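You operate a simulated robot arm through the tools that you are given. There is no shell and no other tool.

You are at the controls of a simulated robot arm. One attempt, no reset.

TASK
Scrub the grout stain off the ledge with paste from the green tin.
Fine: use the grout brush; brush back in its pot, lid back on. Set down upright: grout brush. What is to be rubbed or washed off counts as gone when no trace of it is left.
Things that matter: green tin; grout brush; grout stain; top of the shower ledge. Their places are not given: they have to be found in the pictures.

It is judged by the outcome, as a careful person would: the job done as asked, and still so three seconds after it is handed in. It fails if anything else is knocked over, pushed out of place, dropped, spilled or broken. A push-on lid holds only when it is set on centred and level and pressed home; a screw cap is set on level and turned clockwise until tight.

THE ROBOT
A 6-joint arm with a two-finger parallel gripper, fixed in place. Base frame: the origin is at the foot of the arm, x ahead of it, y to its left, z up. Readings come in m, degrees, newtons and seconds.
With the tool pointing down near the work surface it reaches from about 0.24 to 0.64 m from the base axis. Its first joint turns from -66.0 to 66.0 degrees. Payload 2.7 kg.
The TCP is the grasp point between the finger pads, 0.023 m short of the fingertips. In the tool frame z runs along the fingers and y along their closing line. Largest opening 0.094 m; finger width 0.038, thickness 0.01; the body of the gripper, 0.054 by 0.096 m, starts 0.039 m behind the TCP.
Orientation is told as [roll, pitch, yaw] about the base's x, y, z axes, in that order, counted from this pose: with the fingers straight down and closing along the base's y, the tool's x points along the base's -x, its y along +y and its z along -z.

THE INTERFACE
- The arm moves only by the tool apply_moves. Its argument "motion" is a list of rows, each a list of 7 numbers: the turn, a rotation vector about the base's x, y, z in degrees, then the shift along the base's x, y, z in m, then the opening in per cent of the stroke, from 0 (shut) to 100 (fully open). In form: [[ax, ay, az, dx, dy, dz, claw], ...]. A call has 1 to 20 rows; each row is the pose to reach, as a shift and turn from the pose commanded when the call began. Rows are played at 5 a second. More than 0.05 m and 8.6 degrees between two rows, or a gripper value outside its range, and nothing of the call is played. Where a pose cannot be reached the arm comes as near as it can. A force on the tool above 40 N (or 10 N above the force at the start of the call, whichever is more), or a blocked arm, ends the call early, and 0.2 s more pass. The fingers move at their own pace (about 0.045 m/s each) and stop on an object; they squeeze with about 27 N. The grip force told is the motor's: it shows also when the fingers shut on nothing. Time passes only in rows, and 0.2 s behind the last, so rows that repeat a pose let the fingers close. It gives the time, the measured TCP pose, the force on the tool (base axes), the opening and the grip force at its end, in the units of the frame above (readings bear some noise), with the torque about the TCP (base axes, N m) and any sound that the robot's microphone picked up.
- Cameras (640 x 400 px; columns grow to the right, rows downward): "scene" is fixed at [0.0953, -0.45, 1.4011]; the picture's right is [0.61, -0.79, 0.00], its down [-0.44, -0.34, -0.83] and it looks along [0.66, 0.51, -0.55] (base axes); focal length 270 px, centre (320, 200). "wrist" rides on the gripper at [0.086, 0.016, -0.075] in the tool frame; the picture's right is [-0.18, 0.98, 0.00], its down [-0.58, -0.11, -0.81] and it looks along [-0.79, -0.15, 0.59] (tool axes); focal length 243 px, centre (320, 200).
- camera(camera): a new picture of that camera. It takes no simulated time.
- point_at(camera, pixels): for up to 12 pixels [column, row] of the newest picture of that camera ("zoom" is the newest enlarged one), the place [x, y, z] in the base frame of the surface seen there, good to about 0.002 m, but the place of the scene camera against the robot may be out by one fixed shift of up to 0.012 m in any direction. It takes no simulated time.
- close_up(camera, box): a new picture of the part [left, top, right, bottom] of that camera's present view, enlarged. It takes no simulated time.
- sign_off(): hands the job in; it is judged then, once.

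Leave the gripper open and the arm clear of the work at the hand-in unless told otherwise.

The tools are called after ">>>" by a JSON object that holds its "name" and its "arguments". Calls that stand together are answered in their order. apply_moves: Moves the arm, as the interface text tells. Its arguments: {"type":"object","properties":{"motion":{"type":"array","items":{"type":"array","items":{"type":"number"}}}},"required":["motion"]} The other tools are called the same way: camera (camera) takes a picture; point_at (camera, pixels) gives the place of the surface under pixels of a picture; close_up (camera, box) takes an enlarged picture of a part of a camera's view; sign_off () hands the job in.

At the start:

```text
clock: 0.0
tool_pos: [0.3434, -0.0167, 1.27]
tool_rot: [0.1, -0.1, 0.1]
contact_force: [0.5, 0.3, -0.2]
moment: [0.02, -0.01, 0.04]
opening: 0.0939
gripper_force: 0.1
```

scene: 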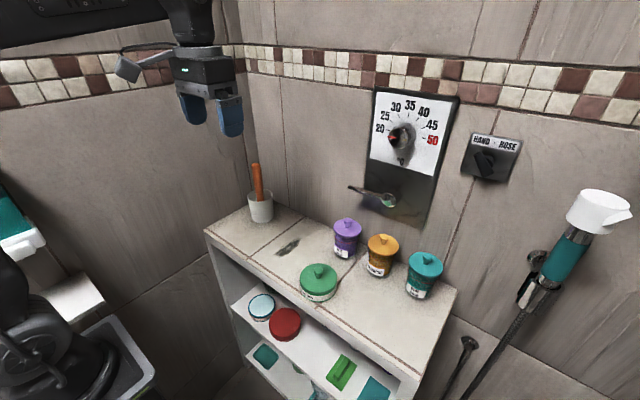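
wrist: 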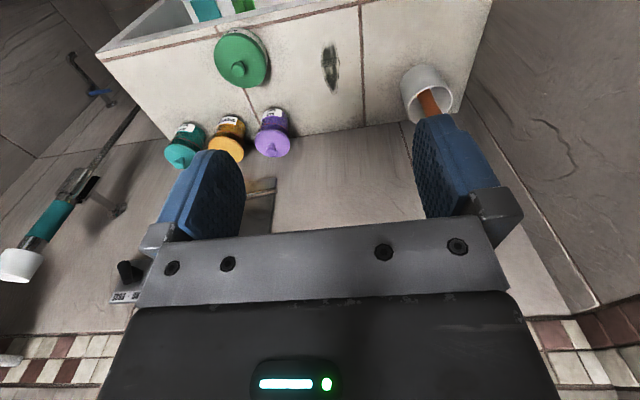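

I see a shower ledge with a brush in a white pot at about (260,205), a dark stain at (288,247), a green tin at (318,282), and purple, orange and teal tins. I'll enlarge these areas first.

>>> {"name": "close_up", "arguments": {"camera": "scene", "box": [200, 150, 460, 312]}}

>>> {"name": "close_up", "arguments": {"camera": "wrist", "box": [90, 0, 490, 250]}}

```text
2.46 times, centred on (330, 231) of scene
```

zoom: 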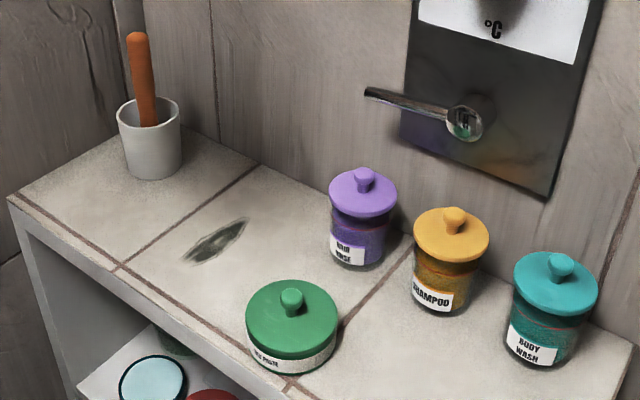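

```text
1.60 times, centred on (290, 125) of wrist
```

zoom: 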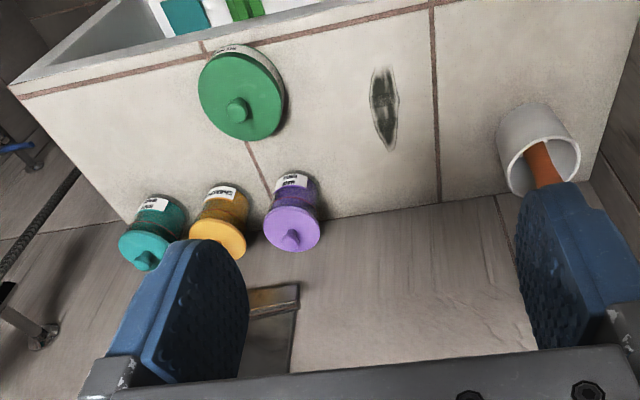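

The green tin has a knob lid and reads "... PASTE". Next I'll measure points on the key objects in both full pictures.

>>> {"name": "camera", "arguments": {"camera": "scene"}}

>>> {"name": "camera", "arguments": {"camera": "wrist"}}

>>> {"name": "point_at", "arguments": {"camera": "wrist", "pixels": [[241, 68], [238, 69], [227, 33], [330, 67], [330, 48], [333, 92], [363, 50], [428, 98], [443, 70], [423, 68], [300, 100], [345, 30]]}}

>>> {"name": "close_up", "arguments": {"camera": "scene", "box": [200, 150, 460, 312]}}

>>> {"name": "point_at", "arguments": {"camera": "zoom", "pixels": [[291, 296], [270, 310], [320, 310], [216, 241], [190, 258], [242, 224], [137, 36], [147, 120], [150, 178], [362, 174], [452, 214], [560, 260]]}}

```text
taken
```

scene: 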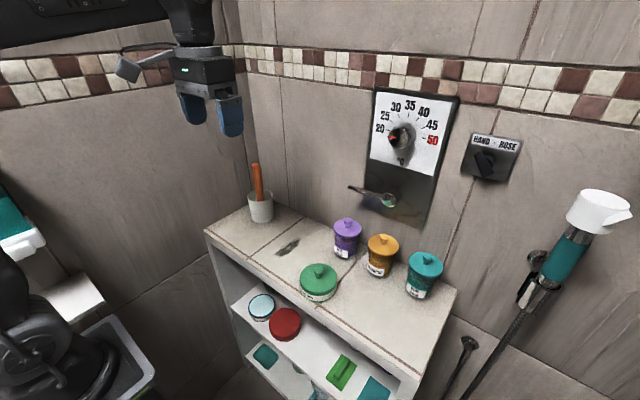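

```text
taken
```

wrist: 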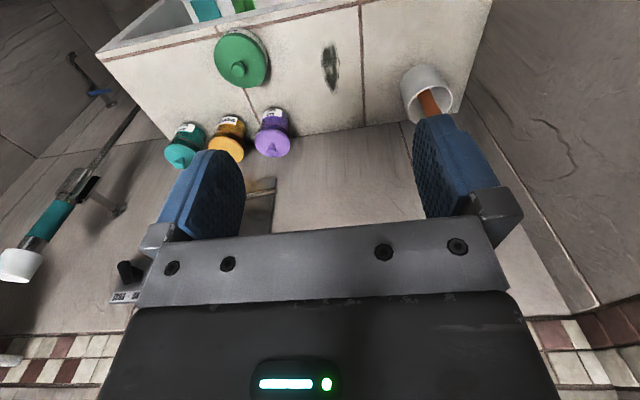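

```text
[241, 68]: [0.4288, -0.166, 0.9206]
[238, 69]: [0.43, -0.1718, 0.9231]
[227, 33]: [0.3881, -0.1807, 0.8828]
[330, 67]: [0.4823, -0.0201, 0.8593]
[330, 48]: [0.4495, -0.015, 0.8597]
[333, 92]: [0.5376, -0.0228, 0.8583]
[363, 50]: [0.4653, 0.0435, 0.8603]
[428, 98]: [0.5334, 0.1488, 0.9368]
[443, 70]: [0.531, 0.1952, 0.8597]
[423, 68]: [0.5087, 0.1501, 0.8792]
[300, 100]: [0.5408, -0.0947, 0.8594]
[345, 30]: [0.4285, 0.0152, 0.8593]
```

```text
2.46 times, centred on (330, 231) of scene
```

zoom: 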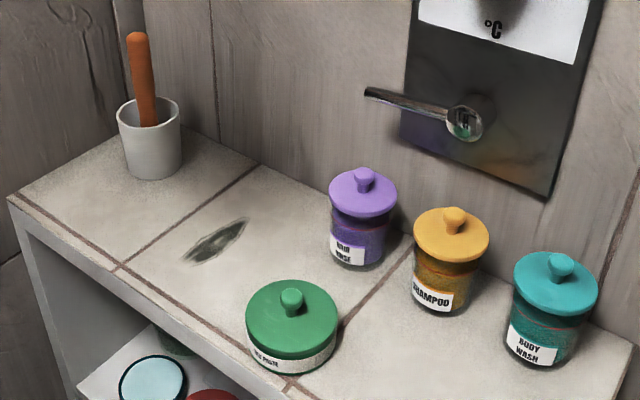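

```text
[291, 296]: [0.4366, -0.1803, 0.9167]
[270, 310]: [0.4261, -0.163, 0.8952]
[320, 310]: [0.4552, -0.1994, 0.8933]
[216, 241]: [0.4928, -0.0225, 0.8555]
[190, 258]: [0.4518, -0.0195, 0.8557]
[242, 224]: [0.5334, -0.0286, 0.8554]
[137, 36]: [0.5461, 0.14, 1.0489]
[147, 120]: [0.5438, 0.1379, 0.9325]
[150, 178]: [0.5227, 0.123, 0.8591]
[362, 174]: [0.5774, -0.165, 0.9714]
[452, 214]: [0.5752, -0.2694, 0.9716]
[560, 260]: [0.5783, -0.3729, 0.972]
```

The wrist camera gives the ledge top at about z=0.860 and the green knob near (0.43,-0.17,0.92). The stain runs from x≈0.44 to 0.54 at y≈-0.02, and the pot is near (0.53,0.15). Next I'll check the lever, walls, ledge edges and lid rim in the enlarged scene picture.

>>> {"name": "point_at", "arguments": {"camera": "zoom", "pixels": [[370, 92], [465, 122], [480, 200], [300, 100], [10, 196], [118, 268], [285, 385], [620, 335], [248, 318], [338, 318], [291, 345], [285, 285]]}}

>>> {"name": "point_at", "arguments": {"camera": "scene", "pixels": [[319, 282], [300, 281], [337, 281], [318, 265], [318, 294], [260, 195], [254, 165], [272, 198], [249, 198], [206, 230], [395, 375], [455, 293]]}}

```text
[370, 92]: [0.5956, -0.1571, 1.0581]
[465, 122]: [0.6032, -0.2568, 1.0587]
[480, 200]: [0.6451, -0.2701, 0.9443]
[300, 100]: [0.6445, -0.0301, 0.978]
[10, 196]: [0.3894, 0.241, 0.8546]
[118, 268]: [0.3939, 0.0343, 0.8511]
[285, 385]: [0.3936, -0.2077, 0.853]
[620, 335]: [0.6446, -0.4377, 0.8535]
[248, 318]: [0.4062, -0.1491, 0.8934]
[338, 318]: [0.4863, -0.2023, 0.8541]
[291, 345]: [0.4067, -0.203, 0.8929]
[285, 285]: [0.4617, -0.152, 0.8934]
```

```text
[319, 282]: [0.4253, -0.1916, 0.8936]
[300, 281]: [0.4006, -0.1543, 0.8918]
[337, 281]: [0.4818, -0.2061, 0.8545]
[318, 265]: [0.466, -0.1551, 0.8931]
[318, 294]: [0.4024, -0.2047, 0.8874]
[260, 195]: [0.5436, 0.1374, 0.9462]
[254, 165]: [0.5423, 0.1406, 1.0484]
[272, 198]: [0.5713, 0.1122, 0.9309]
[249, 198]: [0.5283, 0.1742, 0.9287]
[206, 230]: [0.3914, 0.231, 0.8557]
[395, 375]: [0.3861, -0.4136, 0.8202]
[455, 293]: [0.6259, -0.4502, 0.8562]
```

The lid top is at about z≈0.895 and its knob top near 0.921. I'll move to a viewing pose above and slightly behind the green tin, keeping well clear of everything, and look with the wrist camera.

>>> {"name": "apply_moves", "arguments": {"motion": [[0, 0, 0, 0.01, -0.019, -0.03, 100], [0, 0, 0, 0.02, -0.038, -0.06, 100], [0, 0, 0, 0.03, -0.057, -0.09, 100], [0, 0, 0, 0.04, -0.076, -0.12, 100], [0, 0, 0, 0.05, -0.095, -0.15, 100], [0, 0, 0, 0.06, -0.114, -0.18, 100], [0, 0, 0, 0.07, -0.133, -0.21, 100], [0, 0, 0, 0.08, -0.152, -0.24, 100], [0, 0, 0, 0.08, -0.152, -0.24, 100]]}}

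>>> {"name": "camera", "arguments": {"camera": "wrist"}}

>>> {"name": "camera", "arguments": {"camera": "scene"}}

```text
clock: 2.0
tool_pos: [0.4232, -0.1687, 1.0295]
tool_rot: [0.1, -0.3, 0.0]
contact_force: [0.7, 0.2, 0.3]
moment: [0.03, -0.01, 0.01]
opening: 0.0941
gripper_force: 0.1
```

```text
taken
```

wrist: 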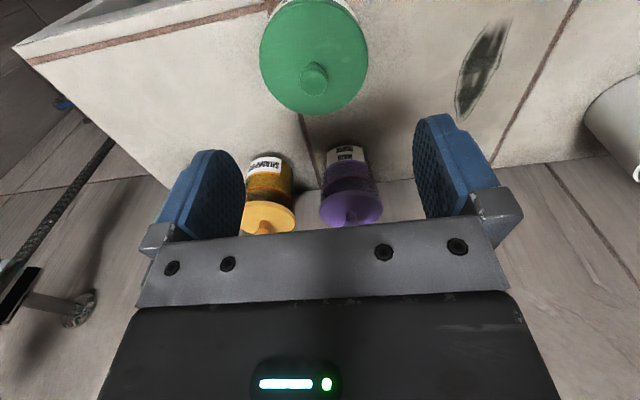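

```text
taken
```

scene: 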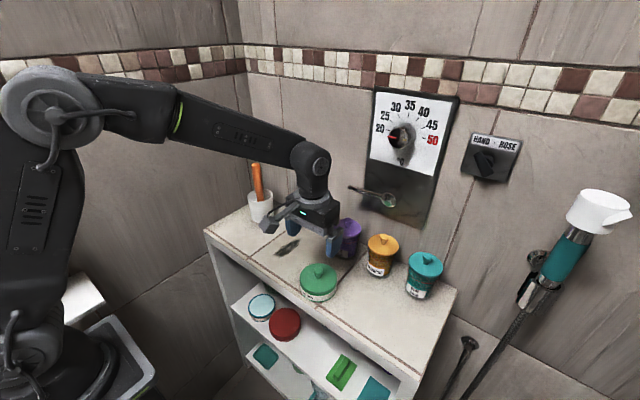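

The lid is at the top centre of the wrist picture, with its knob at about (314,77). I'll measure the knob, the lid rim and the stain ends.

>>> {"name": "close_up", "arguments": {"camera": "wrist", "box": [220, 0, 412, 120]}}

>>> {"name": "point_at", "arguments": {"camera": "wrist", "pixels": [[315, 73], [303, 76], [326, 76], [314, 66], [314, 85], [264, 52], [366, 52], [314, 111], [314, 3], [290, 30], [340, 30], [350, 160]]}}

```text
3.33 times, centred on (316, 60) of wrist
```

zoom: 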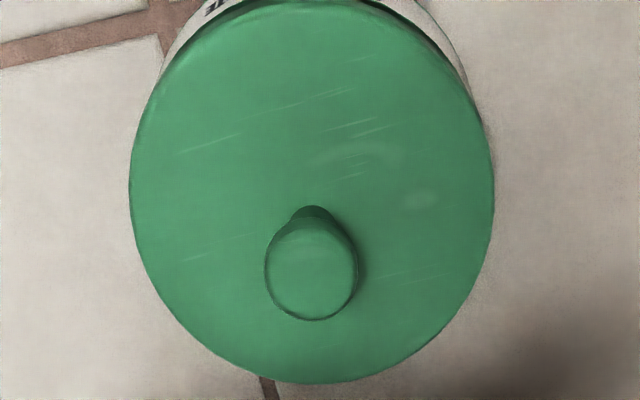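

```text
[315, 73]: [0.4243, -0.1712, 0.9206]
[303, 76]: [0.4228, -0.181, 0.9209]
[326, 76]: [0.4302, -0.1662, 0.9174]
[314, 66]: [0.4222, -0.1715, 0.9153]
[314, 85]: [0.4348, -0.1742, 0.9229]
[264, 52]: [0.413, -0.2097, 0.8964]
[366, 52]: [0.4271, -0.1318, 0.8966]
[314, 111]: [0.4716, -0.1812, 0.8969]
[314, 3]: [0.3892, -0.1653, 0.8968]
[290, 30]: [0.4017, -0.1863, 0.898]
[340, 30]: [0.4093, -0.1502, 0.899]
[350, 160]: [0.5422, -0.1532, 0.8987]
```

The lid centre looks to be near (0.430,-0.173) with a radius of about 0.043, and the knob is about 0.021 wide. I'll measure the knob more finely in the zoom picture.

>>> {"name": "point_at", "arguments": {"camera": "zoom", "pixels": [[311, 270], [311, 232], [311, 312], [270, 270], [353, 270], [311, 300], [311, 250], [136, 190], [488, 190], [311, 376], [311, 8], [311, 195]]}}

```text
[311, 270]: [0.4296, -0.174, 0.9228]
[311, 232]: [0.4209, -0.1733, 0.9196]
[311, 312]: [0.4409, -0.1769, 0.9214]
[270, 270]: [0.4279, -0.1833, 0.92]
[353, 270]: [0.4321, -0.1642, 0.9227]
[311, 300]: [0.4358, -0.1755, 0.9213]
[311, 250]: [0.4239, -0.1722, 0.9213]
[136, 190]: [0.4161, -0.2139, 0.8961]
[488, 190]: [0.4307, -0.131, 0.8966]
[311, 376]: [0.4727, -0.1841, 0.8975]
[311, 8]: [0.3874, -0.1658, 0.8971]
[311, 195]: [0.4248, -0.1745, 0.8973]
```

The knob centre is about (0.430,-0.174), with its top at 0.9225. I'll lower the open fingers around the knob so the tips sit just above the lid, at TCP z≈0.924.

>>> {"name": "apply_moves", "arguments": {"motion": [[0, 0, 0, 0.0066, -0.0053, -0.02, 60], [0, 0, 0, 0.0066, -0.0053, -0.05, 50], [0, 0, 0, 0.0066, -0.0053, -0.075, 50], [0, 0, 0, 0.0066, -0.0053, -0.09, 50], [0, 0, 0, 0.0066, -0.0053, -0.1, 50], [0, 0, 0, 0.0066, -0.0053, -0.105, 50], [0, 0, 0, 0.0066, -0.0053, -0.105, 50]]}}

>>> {"name": "camera", "arguments": {"camera": "wrist"}}

```text
clock: 3.6
tool_pos: [0.4309, -0.1726, 0.9247]
tool_rot: [0.1, -0.2, 0.1]
contact_force: [0.9, -0.6, -0.2]
moment: [0.03, 0.0, -0.03]
opening: 0.0471
gripper_force: 0.0
```

```text
taken
```

wrist: 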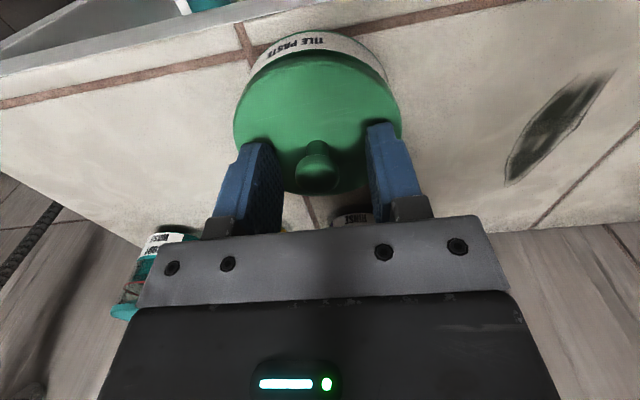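

The knob sits centred between the pads, and the tin's label reads "TILE PASTE". I'll close the fingers on the knob.

>>> {"name": "apply_moves", "arguments": {"motion": [[0, 0, 0, 0, 0, 0, 20], [0, 0, 0, 0, 0, 0, 0], [0, 0, 0, 0, 0, 0, 0], [0, 0, 0, 0, 0, 0, 0], [0, 0, 0, 0, 0, 0, 0]]}}

>>> {"name": "camera", "arguments": {"camera": "wrist"}}

```text
clock: 4.8
tool_pos: [0.4301, -0.1732, 0.9259]
tool_rot: [0.1, -0.2, 0.1]
contact_force: [0.4, -0.1, -0.4]
moment: [0.0, -0.02, 0.01]
opening: 0.0202
gripper_force: 26.5
heard: snap
```

```text
taken
```

wrist: 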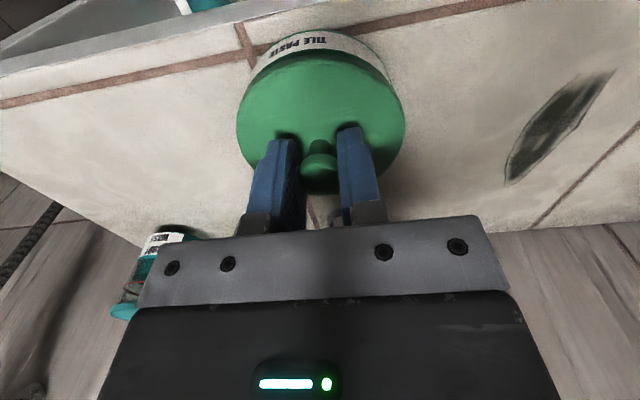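

The grip closed at 0.020 m, and I heard a snap, probably the push-on lid shifting. I'll lift gently a short way to see whether the lid comes free.

>>> {"name": "apply_moves", "arguments": {"motion": [[0, 0, 0, 0, 0, 0.002, 0], [0, 0, 0, 0, 0, 0.004, 0], [0, 0, 0, 0, 0, 0.007, 0], [0, 0, 0, 0, 0, 0.01, 0], [0, 0, 0, 0, 0, 0.015, 0], [0, 0, 0, 0, 0, 0.015, 0]]}}

>>> {"name": "camera", "arguments": {"camera": "wrist"}}

>>> {"name": "close_up", "arguments": {"camera": "scene", "box": [240, 200, 400, 300]}}

```text
clock: 6.2
tool_pos: [0.4295, -0.1732, 0.9396]
tool_rot: [0.1, -0.1, 0.1]
contact_force: [0.0, 0.4, -1.0]
moment: [0.0, 0.01, 0.01]
opening: 0.0203
gripper_force: 27.4
```

```text
taken
```

wrist: 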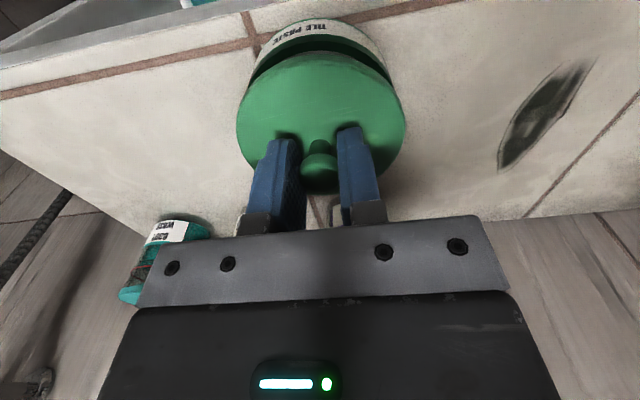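

```text
4.00 times, centred on (320, 250) of scene
```

zoom: 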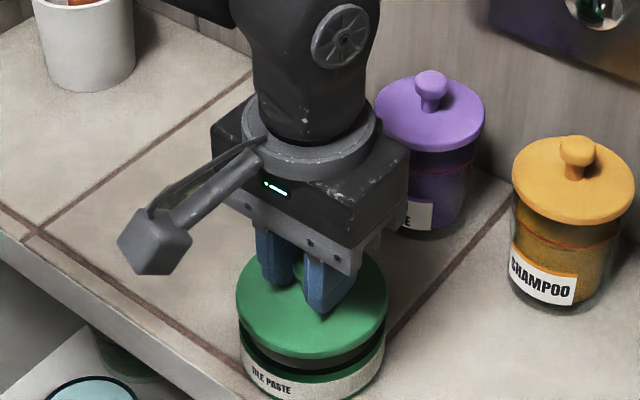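

The lid came off cleanly and the tin stayed put. I'll raise the lid and carry it to the clear area at about (0.455,-0.31), in front of the orange and teal tins, holding it above the ledge.

>>> {"name": "apply_moves", "arguments": {"motion": [[0, 0, 0, 0, 0, 0.02, 0], [0, 0, 0, 0, 0, 0.045, 0], [0, 0, 0, 0.004, -0.015, 0.055, 0], [0, 0, 0, 0.008, -0.04, 0.055, 0], [0, 0, 0, 0.013, -0.07, 0.055, 0], [0, 0, 0, 0.018, -0.1, 0.055, 0], [0, 0, 0, 0.022, -0.125, 0.055, 0], [0, 0, 0, 0.025, -0.136, 0.055, 0], [0, 0, 0, 0.025, -0.136, 0.05, 0], [0, 0, 0, 0.025, -0.136, 0.05, 0]]}}

>>> {"name": "camera", "arguments": {"camera": "wrist"}}

>>> {"name": "close_up", "arguments": {"camera": "scene", "box": [240, 200, 464, 340]}}

```text
clock: 8.4
tool_pos: [0.456, -0.3095, 0.9906]
tool_rot: [0.1, 0.0, 0.1]
contact_force: [0.0, -0.4, 0.4]
moment: [0.01, 0.02, 0.01]
opening: 0.0202
gripper_force: 26.2
```

```text
taken
```

wrist: 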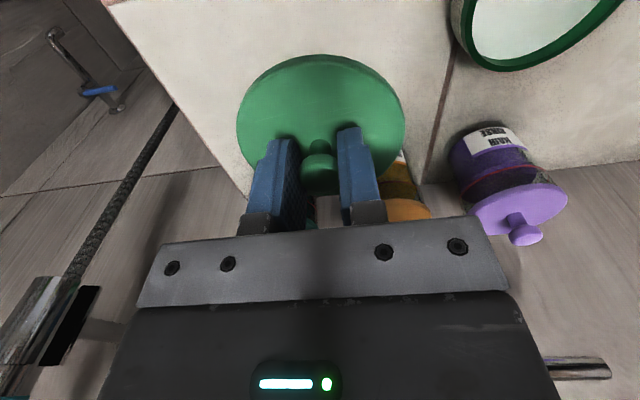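

```text
2.86 times, centred on (352, 270) of scene
```

zoom: 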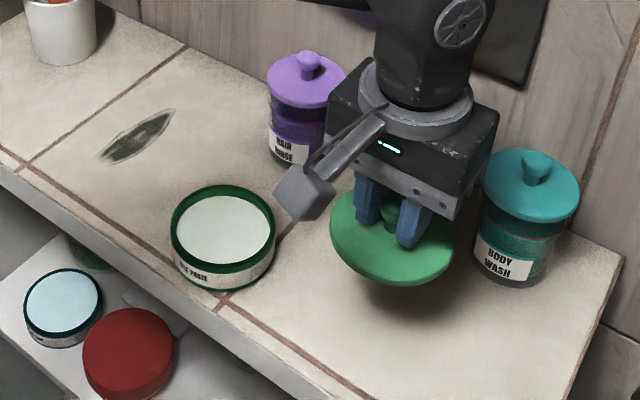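

The open tin shows white paste, and the spot below the lid is clear. I'll lower the lid most of the way, then slow down near the ledge.

>>> {"name": "apply_moves", "arguments": {"motion": [[0, 0, 0, 0, 0, -0.02, 0], [0, 0, 0, 0, 0, -0.04, 0], [0, 0, 0, 0, 0, -0.06, 0], [0, 0, 0, 0, 0, -0.07, 0], [0, 0, 0, 0, 0, -0.076, 0], [0, 0, 0, 0, 0, -0.08, 0], [0, 0, 0, 0, 0, -0.08, 0]]}}

>>> {"name": "close_up", "arguments": {"camera": "scene", "box": [320, 230, 464, 320]}}

```text
clock: 10.0
tool_pos: [0.4547, -0.3095, 0.9104]
tool_rot: [0.1, -0.1, 0.1]
contact_force: [-0.2, -0.4, -0.3]
moment: [-0.01, -0.01, -0.01]
opening: 0.0202
gripper_force: 27.0
```

```text
4.44 times, centred on (392, 275) of scene
```

zoom: 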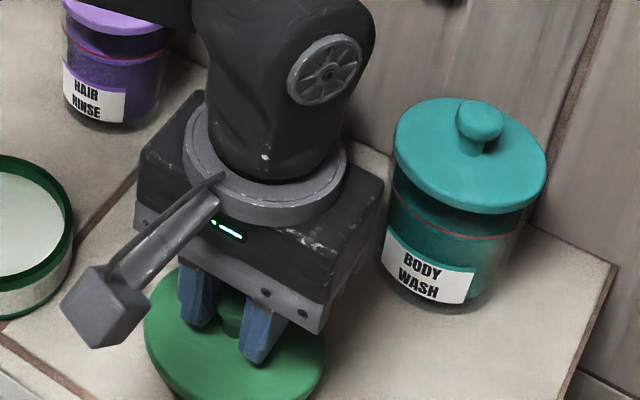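

There's still no contact at z=0.910. I'll go down in 2 mm steps and watch the force.

>>> {"name": "apply_moves", "arguments": {"motion": [[0, 0, 0, 0, 0, -0.002, 0], [0, 0, 0, 0, 0, -0.004, 0], [0, 0, 0, 0, 0, -0.006, 0], [0, 0, 0, 0, 0, -0.006, 0]]}}

>>> {"name": "close_up", "arguments": {"camera": "scene", "box": [320, 230, 464, 320]}}

```text
clock: 11.0
tool_pos: [0.4544, -0.309, 0.9038]
tool_rot: [0.1, -0.1, 0.1]
contact_force: [0.4, -0.8, -0.7]
moment: [-0.01, -0.03, -0.04]
opening: 0.0201
gripper_force: 27.2
```

```text
4.44 times, centred on (392, 275) of scene
```

zoom: 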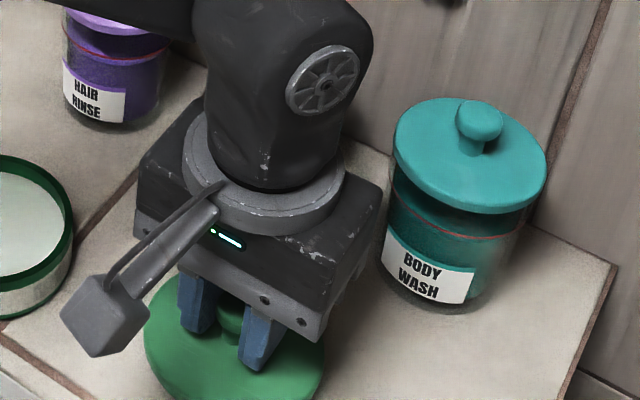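

Still no load. I'll keep going down in 1 mm steps.

>>> {"name": "apply_moves", "arguments": {"motion": [[0, 0, 0, 0, 0, -0.001, 0], [0, 0, 0, 0, 0, -0.002, 0], [0, 0, 0, 0, 0, -0.003, 0], [0, 0, 0, 0, 0, -0.003, 0]]}}

>>> {"name": "close_up", "arguments": {"camera": "scene", "box": [320, 270, 416, 330]}}

```text
clock: 12.0
tool_pos: [0.454, -0.3091, 0.9018]
tool_rot: [0.2, 0.0, 0.0]
contact_force: [0.0, -0.1, 0.0]
moment: [0.0, 0.01, -0.01]
opening: 0.0203
gripper_force: 26.7
```

```text
6.67 times, centred on (368, 300) of scene
```

zoom: 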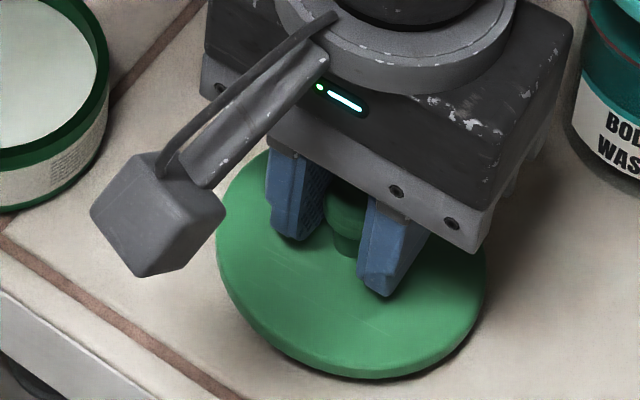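

The lid is nearly down but the force is still zero. I'll take a few more 1 mm steps.

>>> {"name": "apply_moves", "arguments": {"motion": [[0, 0, 0, 0, 0, -0.001, 0], [0, 0, 0, 0, 0, -0.002, 0], [0, 0, 0, 0, 0, -0.003, 0], [0, 0, 0, 0, 0, -0.003, 0]]}}

>>> {"name": "close_up", "arguments": {"camera": "scene", "box": [320, 270, 416, 330]}}

```text
clock: 13.0
tool_pos: [0.4543, -0.309, 0.898]
tool_rot: [0.1, 0.0, 0.1]
contact_force: [0.3, -0.5, -1.1]
moment: [0.0, -0.04, 0.03]
opening: 0.0198
gripper_force: 26.9
```

```text
6.67 times, centred on (368, 300) of scene
```

zoom: 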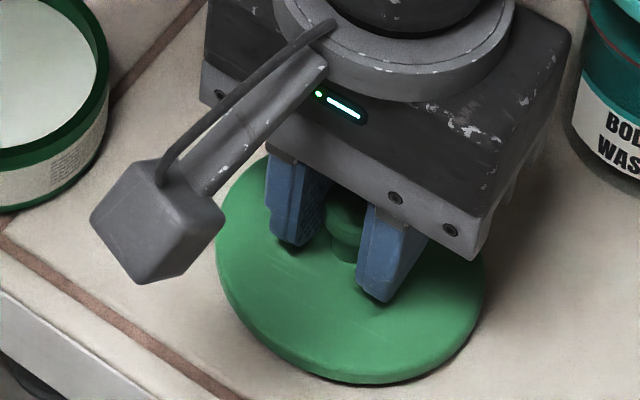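

There's still no clear contact, so I'll continue in 1 mm steps.

>>> {"name": "apply_moves", "arguments": {"motion": [[0, 0, 0, 0, 0, -0.001, 0], [0, 0, 0, 0, 0, -0.002, 0], [0, 0, 0, 0, 0, -0.002, 0]]}}

>>> {"name": "close_up", "arguments": {"camera": "scene", "box": [320, 270, 416, 330]}}

```text
clock: 13.8
tool_pos: [0.4556, -0.3092, 0.898]
tool_rot: [0.1, -0.2, 0.1]
contact_force: [-1.7, 1.4, 12.4]
moment: [0.05, 0.12, -0.01]
opening: 0.0202
gripper_force: 26.9
```

```text
6.67 times, centred on (368, 300) of scene
```

zoom: 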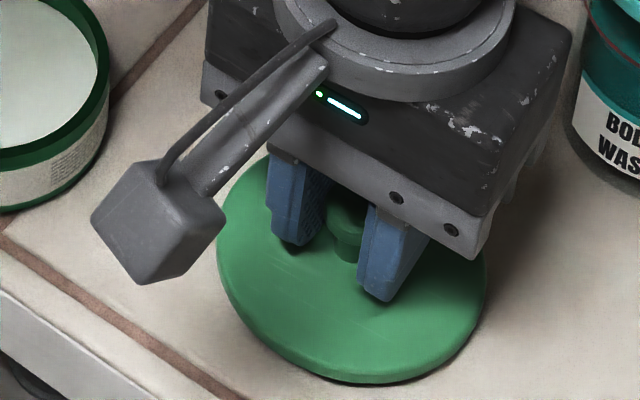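

There's a 12 N upward force, so the lid rests on the ledge. I'll ease off 1 mm, open the fingers, and lift away.

>>> {"name": "apply_moves", "arguments": {"motion": [[0, 0, 0, 0, 0, 0.001, 0], [0, 0, 0, 0, 0, 0.001, 15], [0, 0, 0, 0, 0, 0.001, 25], [0, 0, 0, 0, 0, 0.001, 40], [0, 0, 0, 0, 0, 0.001, 50], [0, 0, 0, 0, 0, 0.001, 50], [0, 0, 0, 0, 0, 0.01, 50], [0, 0, 0, 0, 0, 0.03, 50], [0, 0, 0, 0, 0, 0.06, 50], [0, 0, 0, 0, 0, 0.1, 50], [0, 0, 0, 0, 0, 0.14, 50], [0, 0, 0, 0, 0, 0.14, 50]]}}

>>> {"name": "camera", "arguments": {"camera": "wrist"}}

>>> {"name": "close_up", "arguments": {"camera": "scene", "box": [240, 200, 464, 340]}}

```text
clock: 16.4
tool_pos: [0.4555, -0.3094, 1.0352]
tool_rot: [0.1, -0.1, 0.1]
contact_force: [0.0, 0.2, -0.5]
moment: [0.0, -0.04, -0.02]
opening: 0.047
gripper_force: 0.0
```

```text
taken
```

wrist: 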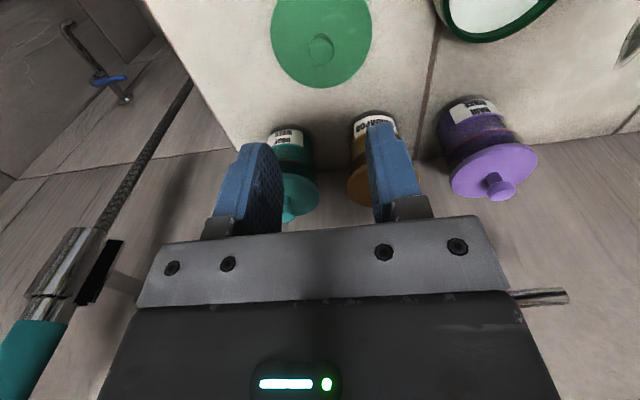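

```text
2.86 times, centred on (352, 270) of scene
```

zoom: 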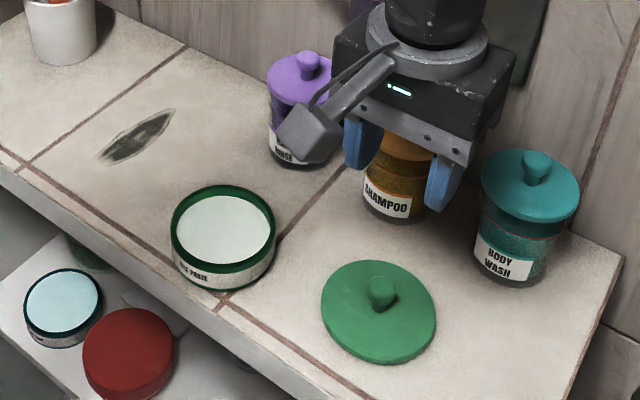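

The lid sits flat on the ledge, nothing else moved, and the hand is clear. Now I'll travel over to the brush pot, rising as I go, and look at the handle.

>>> {"name": "apply_moves", "arguments": {"motion": [[0, 0, 0, -0.003, 0.03, 0.02, 60], [0, 0, 0, -0.007, 0.065, 0.04, 70], [0, 0, 0, -0.012, 0.1, 0.06, 80], [0, 0, 0, -0.017, 0.135, 0.08, 80], [0, 0, 0, -0.022, 0.17, 0.09, 80], [0, 0, 0, -0.027, 0.21, 0.1, 80], [0, 0, 0, -0.031, 0.25, 0.11, 80], [0, 0, 0, -0.035, 0.29, 0.11, 80], [0, 0, 0, -0.035, 0.33, 0.11, 80], [0, 0, 0, -0.035, 0.37, 0.11, 80], [0, 0, 0, -0.035, 0.41, 0.11, 80], [0, 0, 0, -0.035, 0.44, 0.11, 80], [0, 0, 0, -0.035, 0.44, 0.11, 80]]}}

>>> {"name": "camera", "arguments": {"camera": "wrist"}}

>>> {"name": "camera", "arguments": {"camera": "scene"}}

```text
clock: 19.2
tool_pos: [0.4186, 0.1312, 1.1471]
tool_rot: [0.1, -0.1, 0.0]
contact_force: [-0.3, -0.2, 0.3]
moment: [-0.01, 0.0, 0.02]
opening: 0.0752
gripper_force: 0.1
```

```text
taken
```

wrist: 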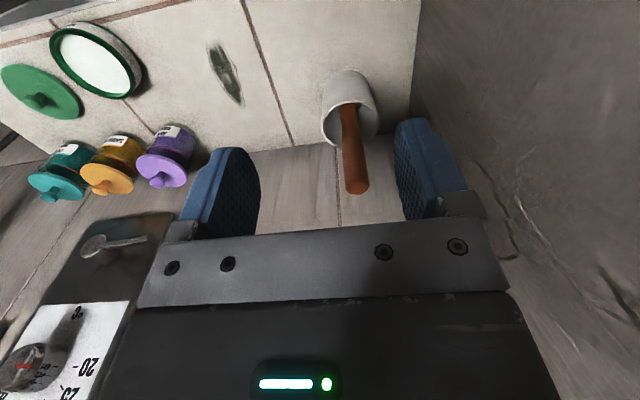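

```text
taken
```

scene: 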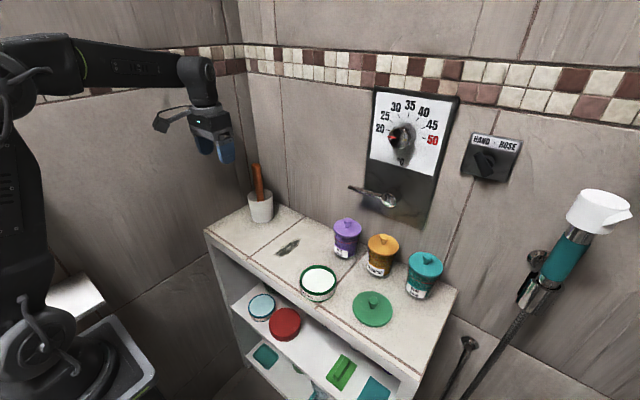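

The orange handle rises out of the pot, from (348,105) at the rim to (357,190) at its end. I'll zoom in and measure points along the handle and pot rim.

>>> {"name": "close_up", "arguments": {"camera": "wrist", "box": [264, 50, 456, 210]}}

>>> {"name": "point_at", "arguments": {"camera": "wrist", "pixels": [[357, 188], [357, 182], [354, 160], [351, 135], [348, 112], [324, 115], [376, 112], [334, 100], [364, 100], [350, 143], [349, 72], [305, 140]]}}

>>> {"name": "close_up", "arguments": {"camera": "scene", "box": [220, 145, 316, 245]}}

```text
2.50 times, centred on (360, 130) of wrist
```

zoom: 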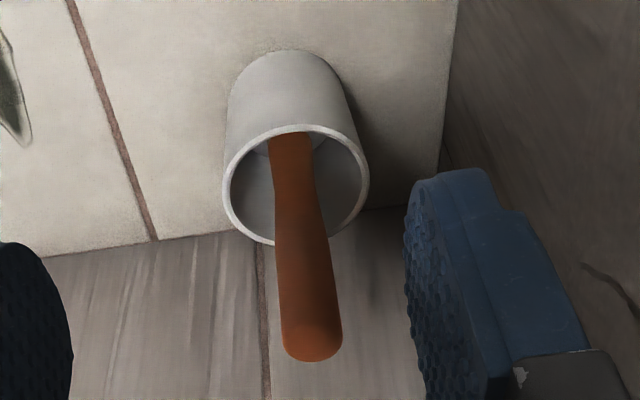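

```text
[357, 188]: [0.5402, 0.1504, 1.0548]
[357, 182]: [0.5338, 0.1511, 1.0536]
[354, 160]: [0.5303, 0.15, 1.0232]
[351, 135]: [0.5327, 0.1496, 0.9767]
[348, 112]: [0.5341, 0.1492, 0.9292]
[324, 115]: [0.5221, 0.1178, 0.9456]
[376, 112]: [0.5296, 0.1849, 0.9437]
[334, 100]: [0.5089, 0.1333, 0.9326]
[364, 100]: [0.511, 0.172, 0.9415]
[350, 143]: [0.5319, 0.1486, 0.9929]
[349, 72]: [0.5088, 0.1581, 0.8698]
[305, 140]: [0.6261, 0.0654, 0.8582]
```

```text
4.00 times, centred on (268, 195) of scene
```

zoom: 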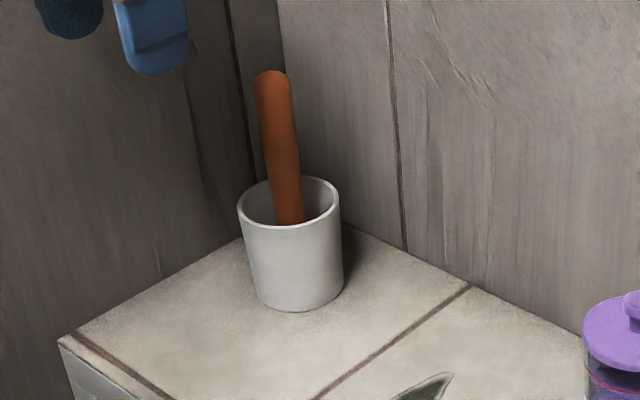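

The handle is practically vertical, centred near (0.545,0.150) with its end at z≈1.057, and the pot rim is at z≈0.945. I'll move above the handle with the fingers open and check the alignment.

>>> {"name": "apply_moves", "arguments": {"motion": [[0, 0, 0, 0.03, 0.005, 0, 80], [0, 0, 0, 0.06, 0.01, 0, 80], [0, 0, 0, 0.09, 0.015, 0, 80], [0, 0, 0, 0.115, 0.018, 0, 80], [0, 0, 0, 0.126, 0.019, 0, 80], [0, 0, 0, 0.126, 0.019, -0.03, 80], [0, 0, 0, 0.126, 0.019, -0.04, 80], [0, 0, 0, 0.126, 0.019, -0.04, 80]]}}

>>> {"name": "camera", "arguments": {"camera": "wrist"}}

>>> {"name": "close_up", "arguments": {"camera": "scene", "box": [200, 120, 328, 240]}}

```text
clock: 21.0
tool_pos: [0.5446, 0.1502, 1.1066]
tool_rot: [0.1, -0.1, 0.1]
contact_force: [0.3, -0.7, 0.1]
moment: [-0.01, -0.02, 0.03]
opening: 0.0753
gripper_force: 0.1
```

```text
taken
```

wrist: 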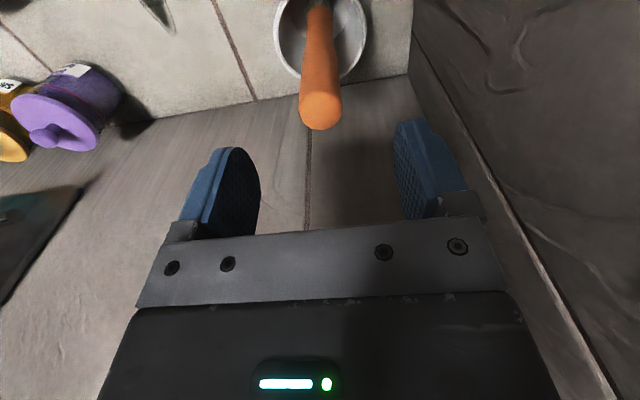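

```text
3.33 times, centred on (264, 180) of scene
```

zoom: 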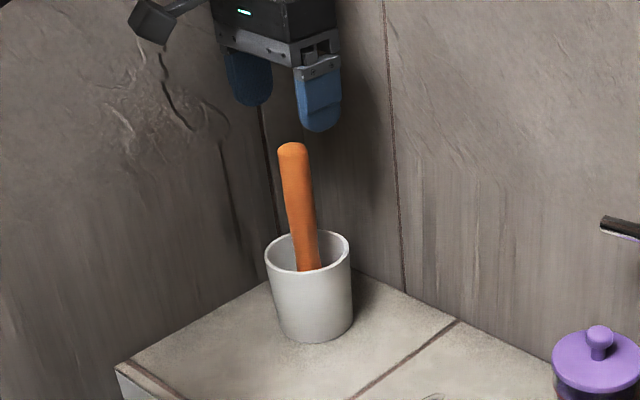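

The handle is below, between the fingers. I'll zoom in and measure the handle top and pot rim from here.

>>> {"name": "close_up", "arguments": {"camera": "wrist", "box": [240, 0, 400, 140]}}

>>> {"name": "point_at", "arguments": {"camera": "wrist", "pixels": [[320, 115], [303, 105], [338, 105], [320, 126], [320, 60], [319, 30], [318, 10], [308, 55], [333, 55], [278, 40], [364, 40], [300, 77]]}}

```text
2.86 times, centred on (320, 70) of wrist
```

zoom: 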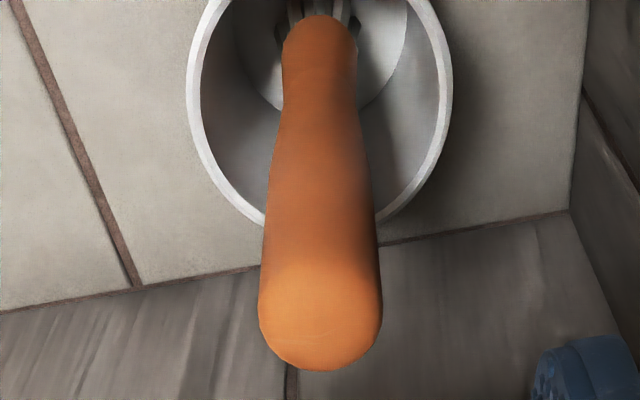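

```text
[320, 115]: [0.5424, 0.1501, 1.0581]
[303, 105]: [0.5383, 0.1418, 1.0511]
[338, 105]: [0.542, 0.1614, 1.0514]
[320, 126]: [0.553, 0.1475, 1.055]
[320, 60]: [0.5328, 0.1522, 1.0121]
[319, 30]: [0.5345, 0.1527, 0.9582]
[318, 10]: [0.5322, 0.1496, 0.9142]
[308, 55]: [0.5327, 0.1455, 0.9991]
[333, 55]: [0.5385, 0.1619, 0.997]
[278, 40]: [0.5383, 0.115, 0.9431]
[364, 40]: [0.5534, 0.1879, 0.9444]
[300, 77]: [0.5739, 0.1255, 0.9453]
```

The handle is centred near (0.544,0.151) with its top at z≈1.058. I'll lower to TCP z≈1.026 so the palm stays 7 mm above the handle end, then close on the handle.

>>> {"name": "apply_moves", "arguments": {"motion": [[0, 0, 0, 0, 0.001, -0.025, 80], [0, 0, 0, 0, 0.001, -0.05, 80], [0, 0, 0, 0, 0.001, -0.068, 80], [0, 0, 0, 0, 0.001, -0.077, 80], [0, 0, 0, 0, 0.001, -0.081, 80], [0, 0, 0, 0, 0.001, -0.081, 80]]}}

>>> {"name": "camera", "arguments": {"camera": "wrist"}}

```text
clock: 22.4
tool_pos: [0.5449, 0.152, 1.0242]
tool_rot: [0.2, -0.1, 0.0]
contact_force: [0.1, -0.1, -0.2]
moment: [0.01, -0.02, 0.02]
opening: 0.0754
gripper_force: 0.0
```

```text
taken
```

wrist: 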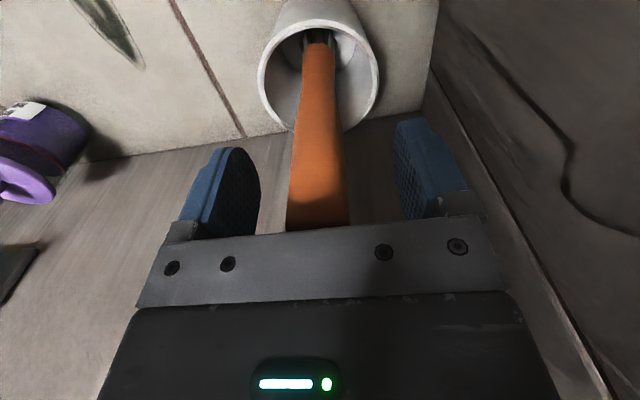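

The handle is centred between the pads with no contact force. I'll close the fingers on it now.

>>> {"name": "apply_moves", "arguments": {"motion": [[0, 0, 0, 0, 0, 0, 40], [0, 0, 0, 0, 0, 0, 25], [0, 0, 0, 0, 0, 0, 0], [0, 0, 0, 0, 0, 0, 0], [0, 0, 0, 0, 0, 0, 0], [0, 0, 0, 0, 0, 0, 0]]}}

>>> {"name": "camera", "arguments": {"camera": "wrist"}}

>>> {"name": "close_up", "arguments": {"camera": "scene", "box": [200, 120, 328, 240]}}

```text
clock: 23.8
tool_pos: [0.545, 0.1519, 1.0251]
tool_rot: [0.1, -0.1, 0.0]
contact_force: [0.2, 0.8, 0.4]
moment: [-0.03, 0.0, -0.02]
opening: 0.0237
gripper_force: 26.9
```

```text
taken
```

wrist: 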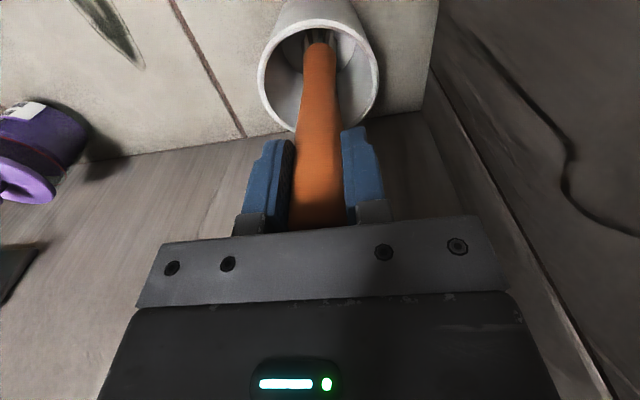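

```text
3.33 times, centred on (264, 180) of scene
```

zoom: 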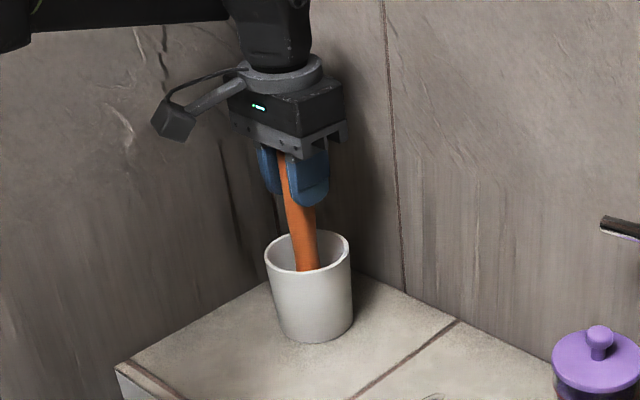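

The handle is gripped at 0.024 m. I'll lift slowly by 3 cm first and check that the pot stays put.

>>> {"name": "apply_moves", "arguments": {"motion": [[0, 0, 0, 0, 0, 0.004, 0], [0, 0, 0, 0, 0, 0.008, 0], [0, 0, 0, 0, 0, 0.014, 0], [0, 0, 0, 0, 0, 0.022, 0], [0, 0, 0, 0, 0, 0.03, 0], [0, 0, 0, 0, 0, 0.03, 0]]}}

>>> {"name": "camera", "arguments": {"camera": "wrist"}}

>>> {"name": "close_up", "arguments": {"camera": "scene", "box": [200, 120, 328, 240]}}

```text
clock: 25.2
tool_pos: [0.546, 0.1498, 1.0553]
tool_rot: [0.1, 0.0, 0.1]
contact_force: [-0.7, 0.2, -0.9]
moment: [-0.01, -0.01, 0.03]
opening: 0.0238
gripper_force: 27.0
```

```text
taken
```

wrist: 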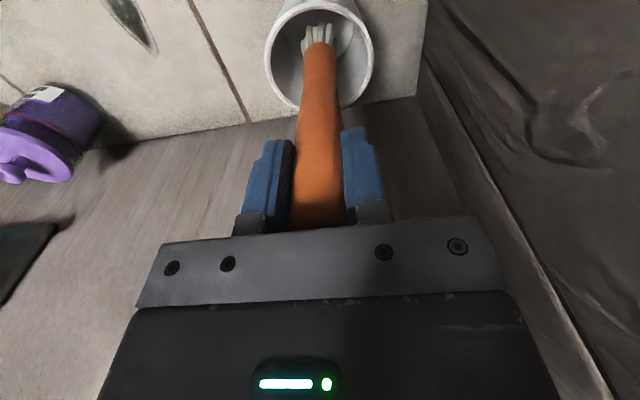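

```text
3.33 times, centred on (264, 180) of scene
```

zoom: 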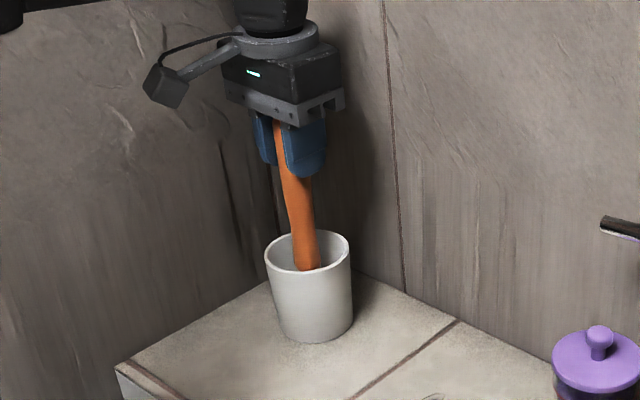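

The brush rises freely, its pale bristles are showing, and the pot is still. I'll lift until the bristles clear the rim and look again.

>>> {"name": "apply_moves", "arguments": {"motion": [[0, 0, 0, 0, 0, 0.02, 0], [0, 0, 0, 0, 0, 0.04, 0], [0, 0, 0, 0, 0, 0.06, 0], [0, 0, 0, 0, 0, 0.08, 0], [0, 0, 0, 0, 0, 0.095, 0], [0, 0, 0, 0, 0, 0.095, 0]]}}

>>> {"name": "camera", "arguments": {"camera": "wrist"}}

>>> {"name": "close_up", "arguments": {"camera": "scene", "box": [200, 100, 328, 240]}}

```text
clock: 26.6
tool_pos: [0.5451, 0.1514, 1.1502]
tool_rot: [0.1, -0.2, 0.0]
contact_force: [0.1, 0.0, 0.0]
moment: [0.01, 0.0, 0.02]
opening: 0.024
gripper_force: 27.1
```

```text
taken
```

wrist: 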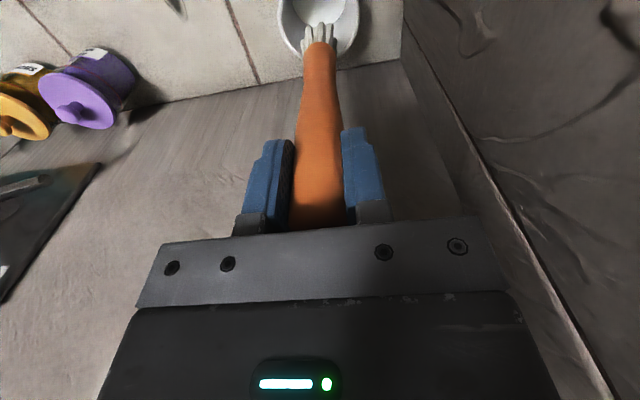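

```text
2.86 times, centred on (264, 170) of scene
```

zoom: 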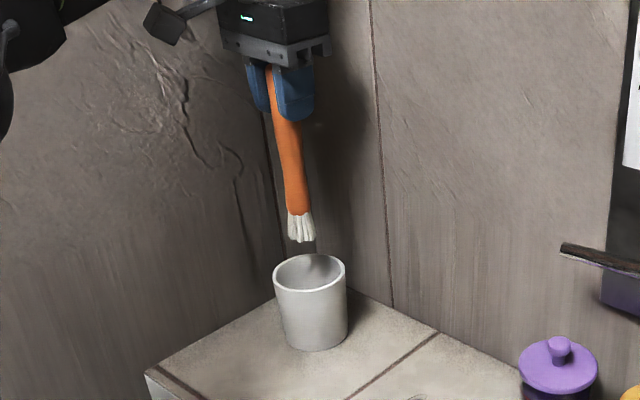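

The brush is out, and the bristle tuft is small and round at the lower end. I'll measure the bristle tip and ferrule in the scene zoom and the wrist picture.

>>> {"name": "point_at", "arguments": {"camera": "zoom", "pixels": [[302, 240], [302, 225], [300, 212], [291, 232], [313, 232], [296, 170], [290, 120], [310, 256], [310, 290]]}}

>>> {"name": "point_at", "arguments": {"camera": "wrist", "pixels": [[319, 26], [308, 30], [333, 35], [318, 38], [318, 60], [318, 100], [305, 48], [335, 48], [320, 10], [330, 60], [285, 35], [357, 20]]}}

>>> {"name": "close_up", "arguments": {"camera": "scene", "box": [236, 130, 300, 200]}}

>>> {"name": "close_up", "arguments": {"camera": "wrist", "box": [260, 0, 380, 90]}}

```text
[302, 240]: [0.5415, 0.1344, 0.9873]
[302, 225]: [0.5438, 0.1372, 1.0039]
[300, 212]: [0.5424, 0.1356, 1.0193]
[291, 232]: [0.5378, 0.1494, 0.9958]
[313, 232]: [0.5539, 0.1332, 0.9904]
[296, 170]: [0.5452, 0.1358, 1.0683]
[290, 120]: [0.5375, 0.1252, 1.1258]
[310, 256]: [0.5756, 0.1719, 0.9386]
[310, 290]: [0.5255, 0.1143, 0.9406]
```

```text
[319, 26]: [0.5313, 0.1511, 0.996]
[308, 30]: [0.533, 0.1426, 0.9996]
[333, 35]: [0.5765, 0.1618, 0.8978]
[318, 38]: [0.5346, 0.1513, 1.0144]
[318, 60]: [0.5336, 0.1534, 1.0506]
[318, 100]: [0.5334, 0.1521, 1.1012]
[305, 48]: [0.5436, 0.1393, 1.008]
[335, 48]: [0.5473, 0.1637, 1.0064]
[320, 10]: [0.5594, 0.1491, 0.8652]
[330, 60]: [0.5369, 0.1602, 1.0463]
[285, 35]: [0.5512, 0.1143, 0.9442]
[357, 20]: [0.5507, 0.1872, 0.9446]
```

```text
5.71 times, centred on (268, 165) of scene
```

zoom: 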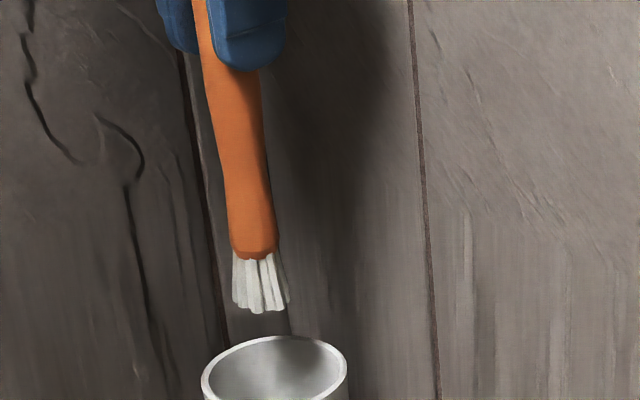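

```text
4.44 times, centred on (320, 45) of wrist
```

zoom: 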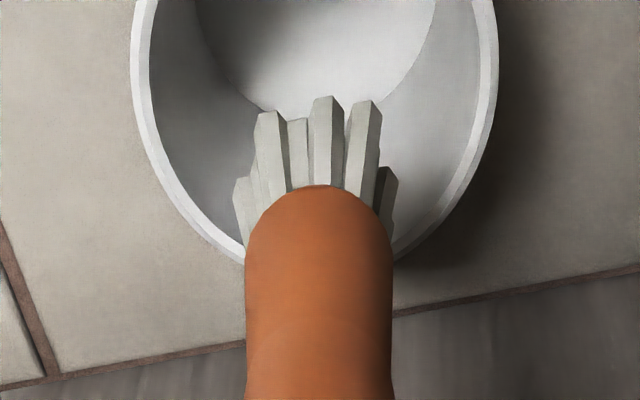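

The bristle tip is at z≈0.990 with TCP at 1.150, so it hangs 0.160 m below the TCP, centred. I'll measure the paste level in the tin and the stain outline next.

>>> {"name": "point_at", "arguments": {"camera": "scene", "pixels": [[318, 281], [318, 270], [308, 281], [328, 281], [318, 291], [302, 280], [318, 264], [336, 280]]}}

>>> {"name": "close_up", "arguments": {"camera": "scene", "box": [260, 225, 350, 305]}}

```text
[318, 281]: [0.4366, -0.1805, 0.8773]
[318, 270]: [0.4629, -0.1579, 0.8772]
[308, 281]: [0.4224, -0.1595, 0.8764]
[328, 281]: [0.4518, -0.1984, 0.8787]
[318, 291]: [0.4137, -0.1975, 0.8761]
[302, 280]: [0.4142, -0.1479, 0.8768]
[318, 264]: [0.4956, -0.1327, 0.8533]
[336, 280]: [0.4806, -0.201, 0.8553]
```

```text
5.00 times, centred on (305, 265) of scene
```

zoom: 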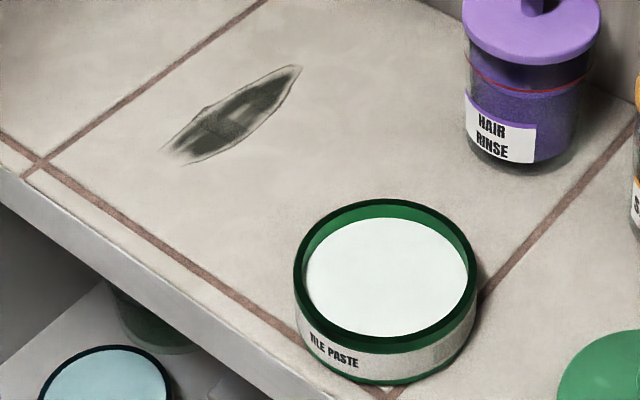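

The paste surface is at about z≈0.881 and the rim near 0.895. I'll carry the brush high to a point above the tin centre (0.430,-0.174).

>>> {"name": "apply_moves", "arguments": {"motion": [[0, 0, 0, -0.008, -0.02, 0.005, 0], [0, 0, 0, -0.02, -0.055, 0.005, 0], [0, 0, 0, -0.032, -0.09, 0.005, 0], [0, 0, 0, -0.044, -0.125, 0.005, 0], [0, 0, 0, -0.056, -0.16, 0.005, 0], [0, 0, 0, -0.068, -0.195, 0.005, 0], [0, 0, 0, -0.081, -0.23, 0, 0], [0, 0, 0, -0.094, -0.265, 0, 0], [0, 0, 0, -0.106, -0.3, 0, 0], [0, 0, 0, -0.115, -0.3255, 0, 0], [0, 0, 0, -0.115, -0.3255, 0, 0]]}}

>>> {"name": "camera", "arguments": {"camera": "wrist"}}

>>> {"name": "close_up", "arguments": {"camera": "scene", "box": [240, 190, 400, 310]}}

```text
clock: 29.0
tool_pos: [0.4305, -0.1768, 1.1502]
tool_rot: [0.1, -0.1, 0.1]
contact_force: [-0.5, -0.9, 0.2]
moment: [-0.01, 0.0, 0.02]
opening: 0.0238
gripper_force: 27.0
```

```text
taken
```

wrist: 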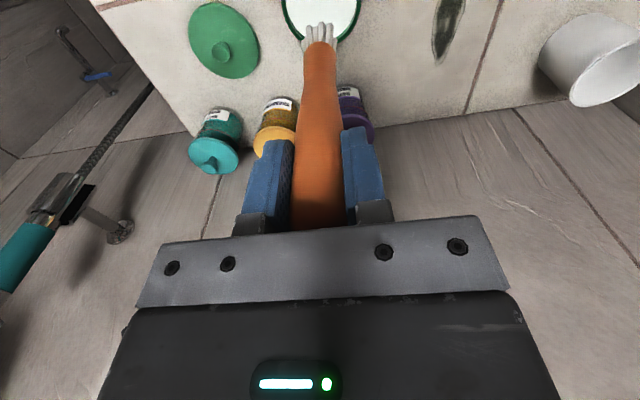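

```text
3.33 times, centred on (320, 250) of scene
```

zoom: 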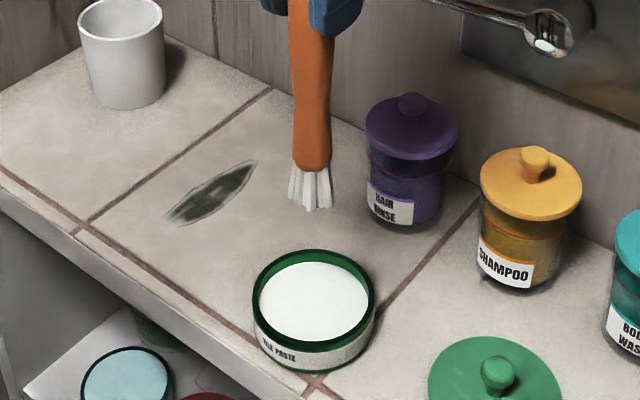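

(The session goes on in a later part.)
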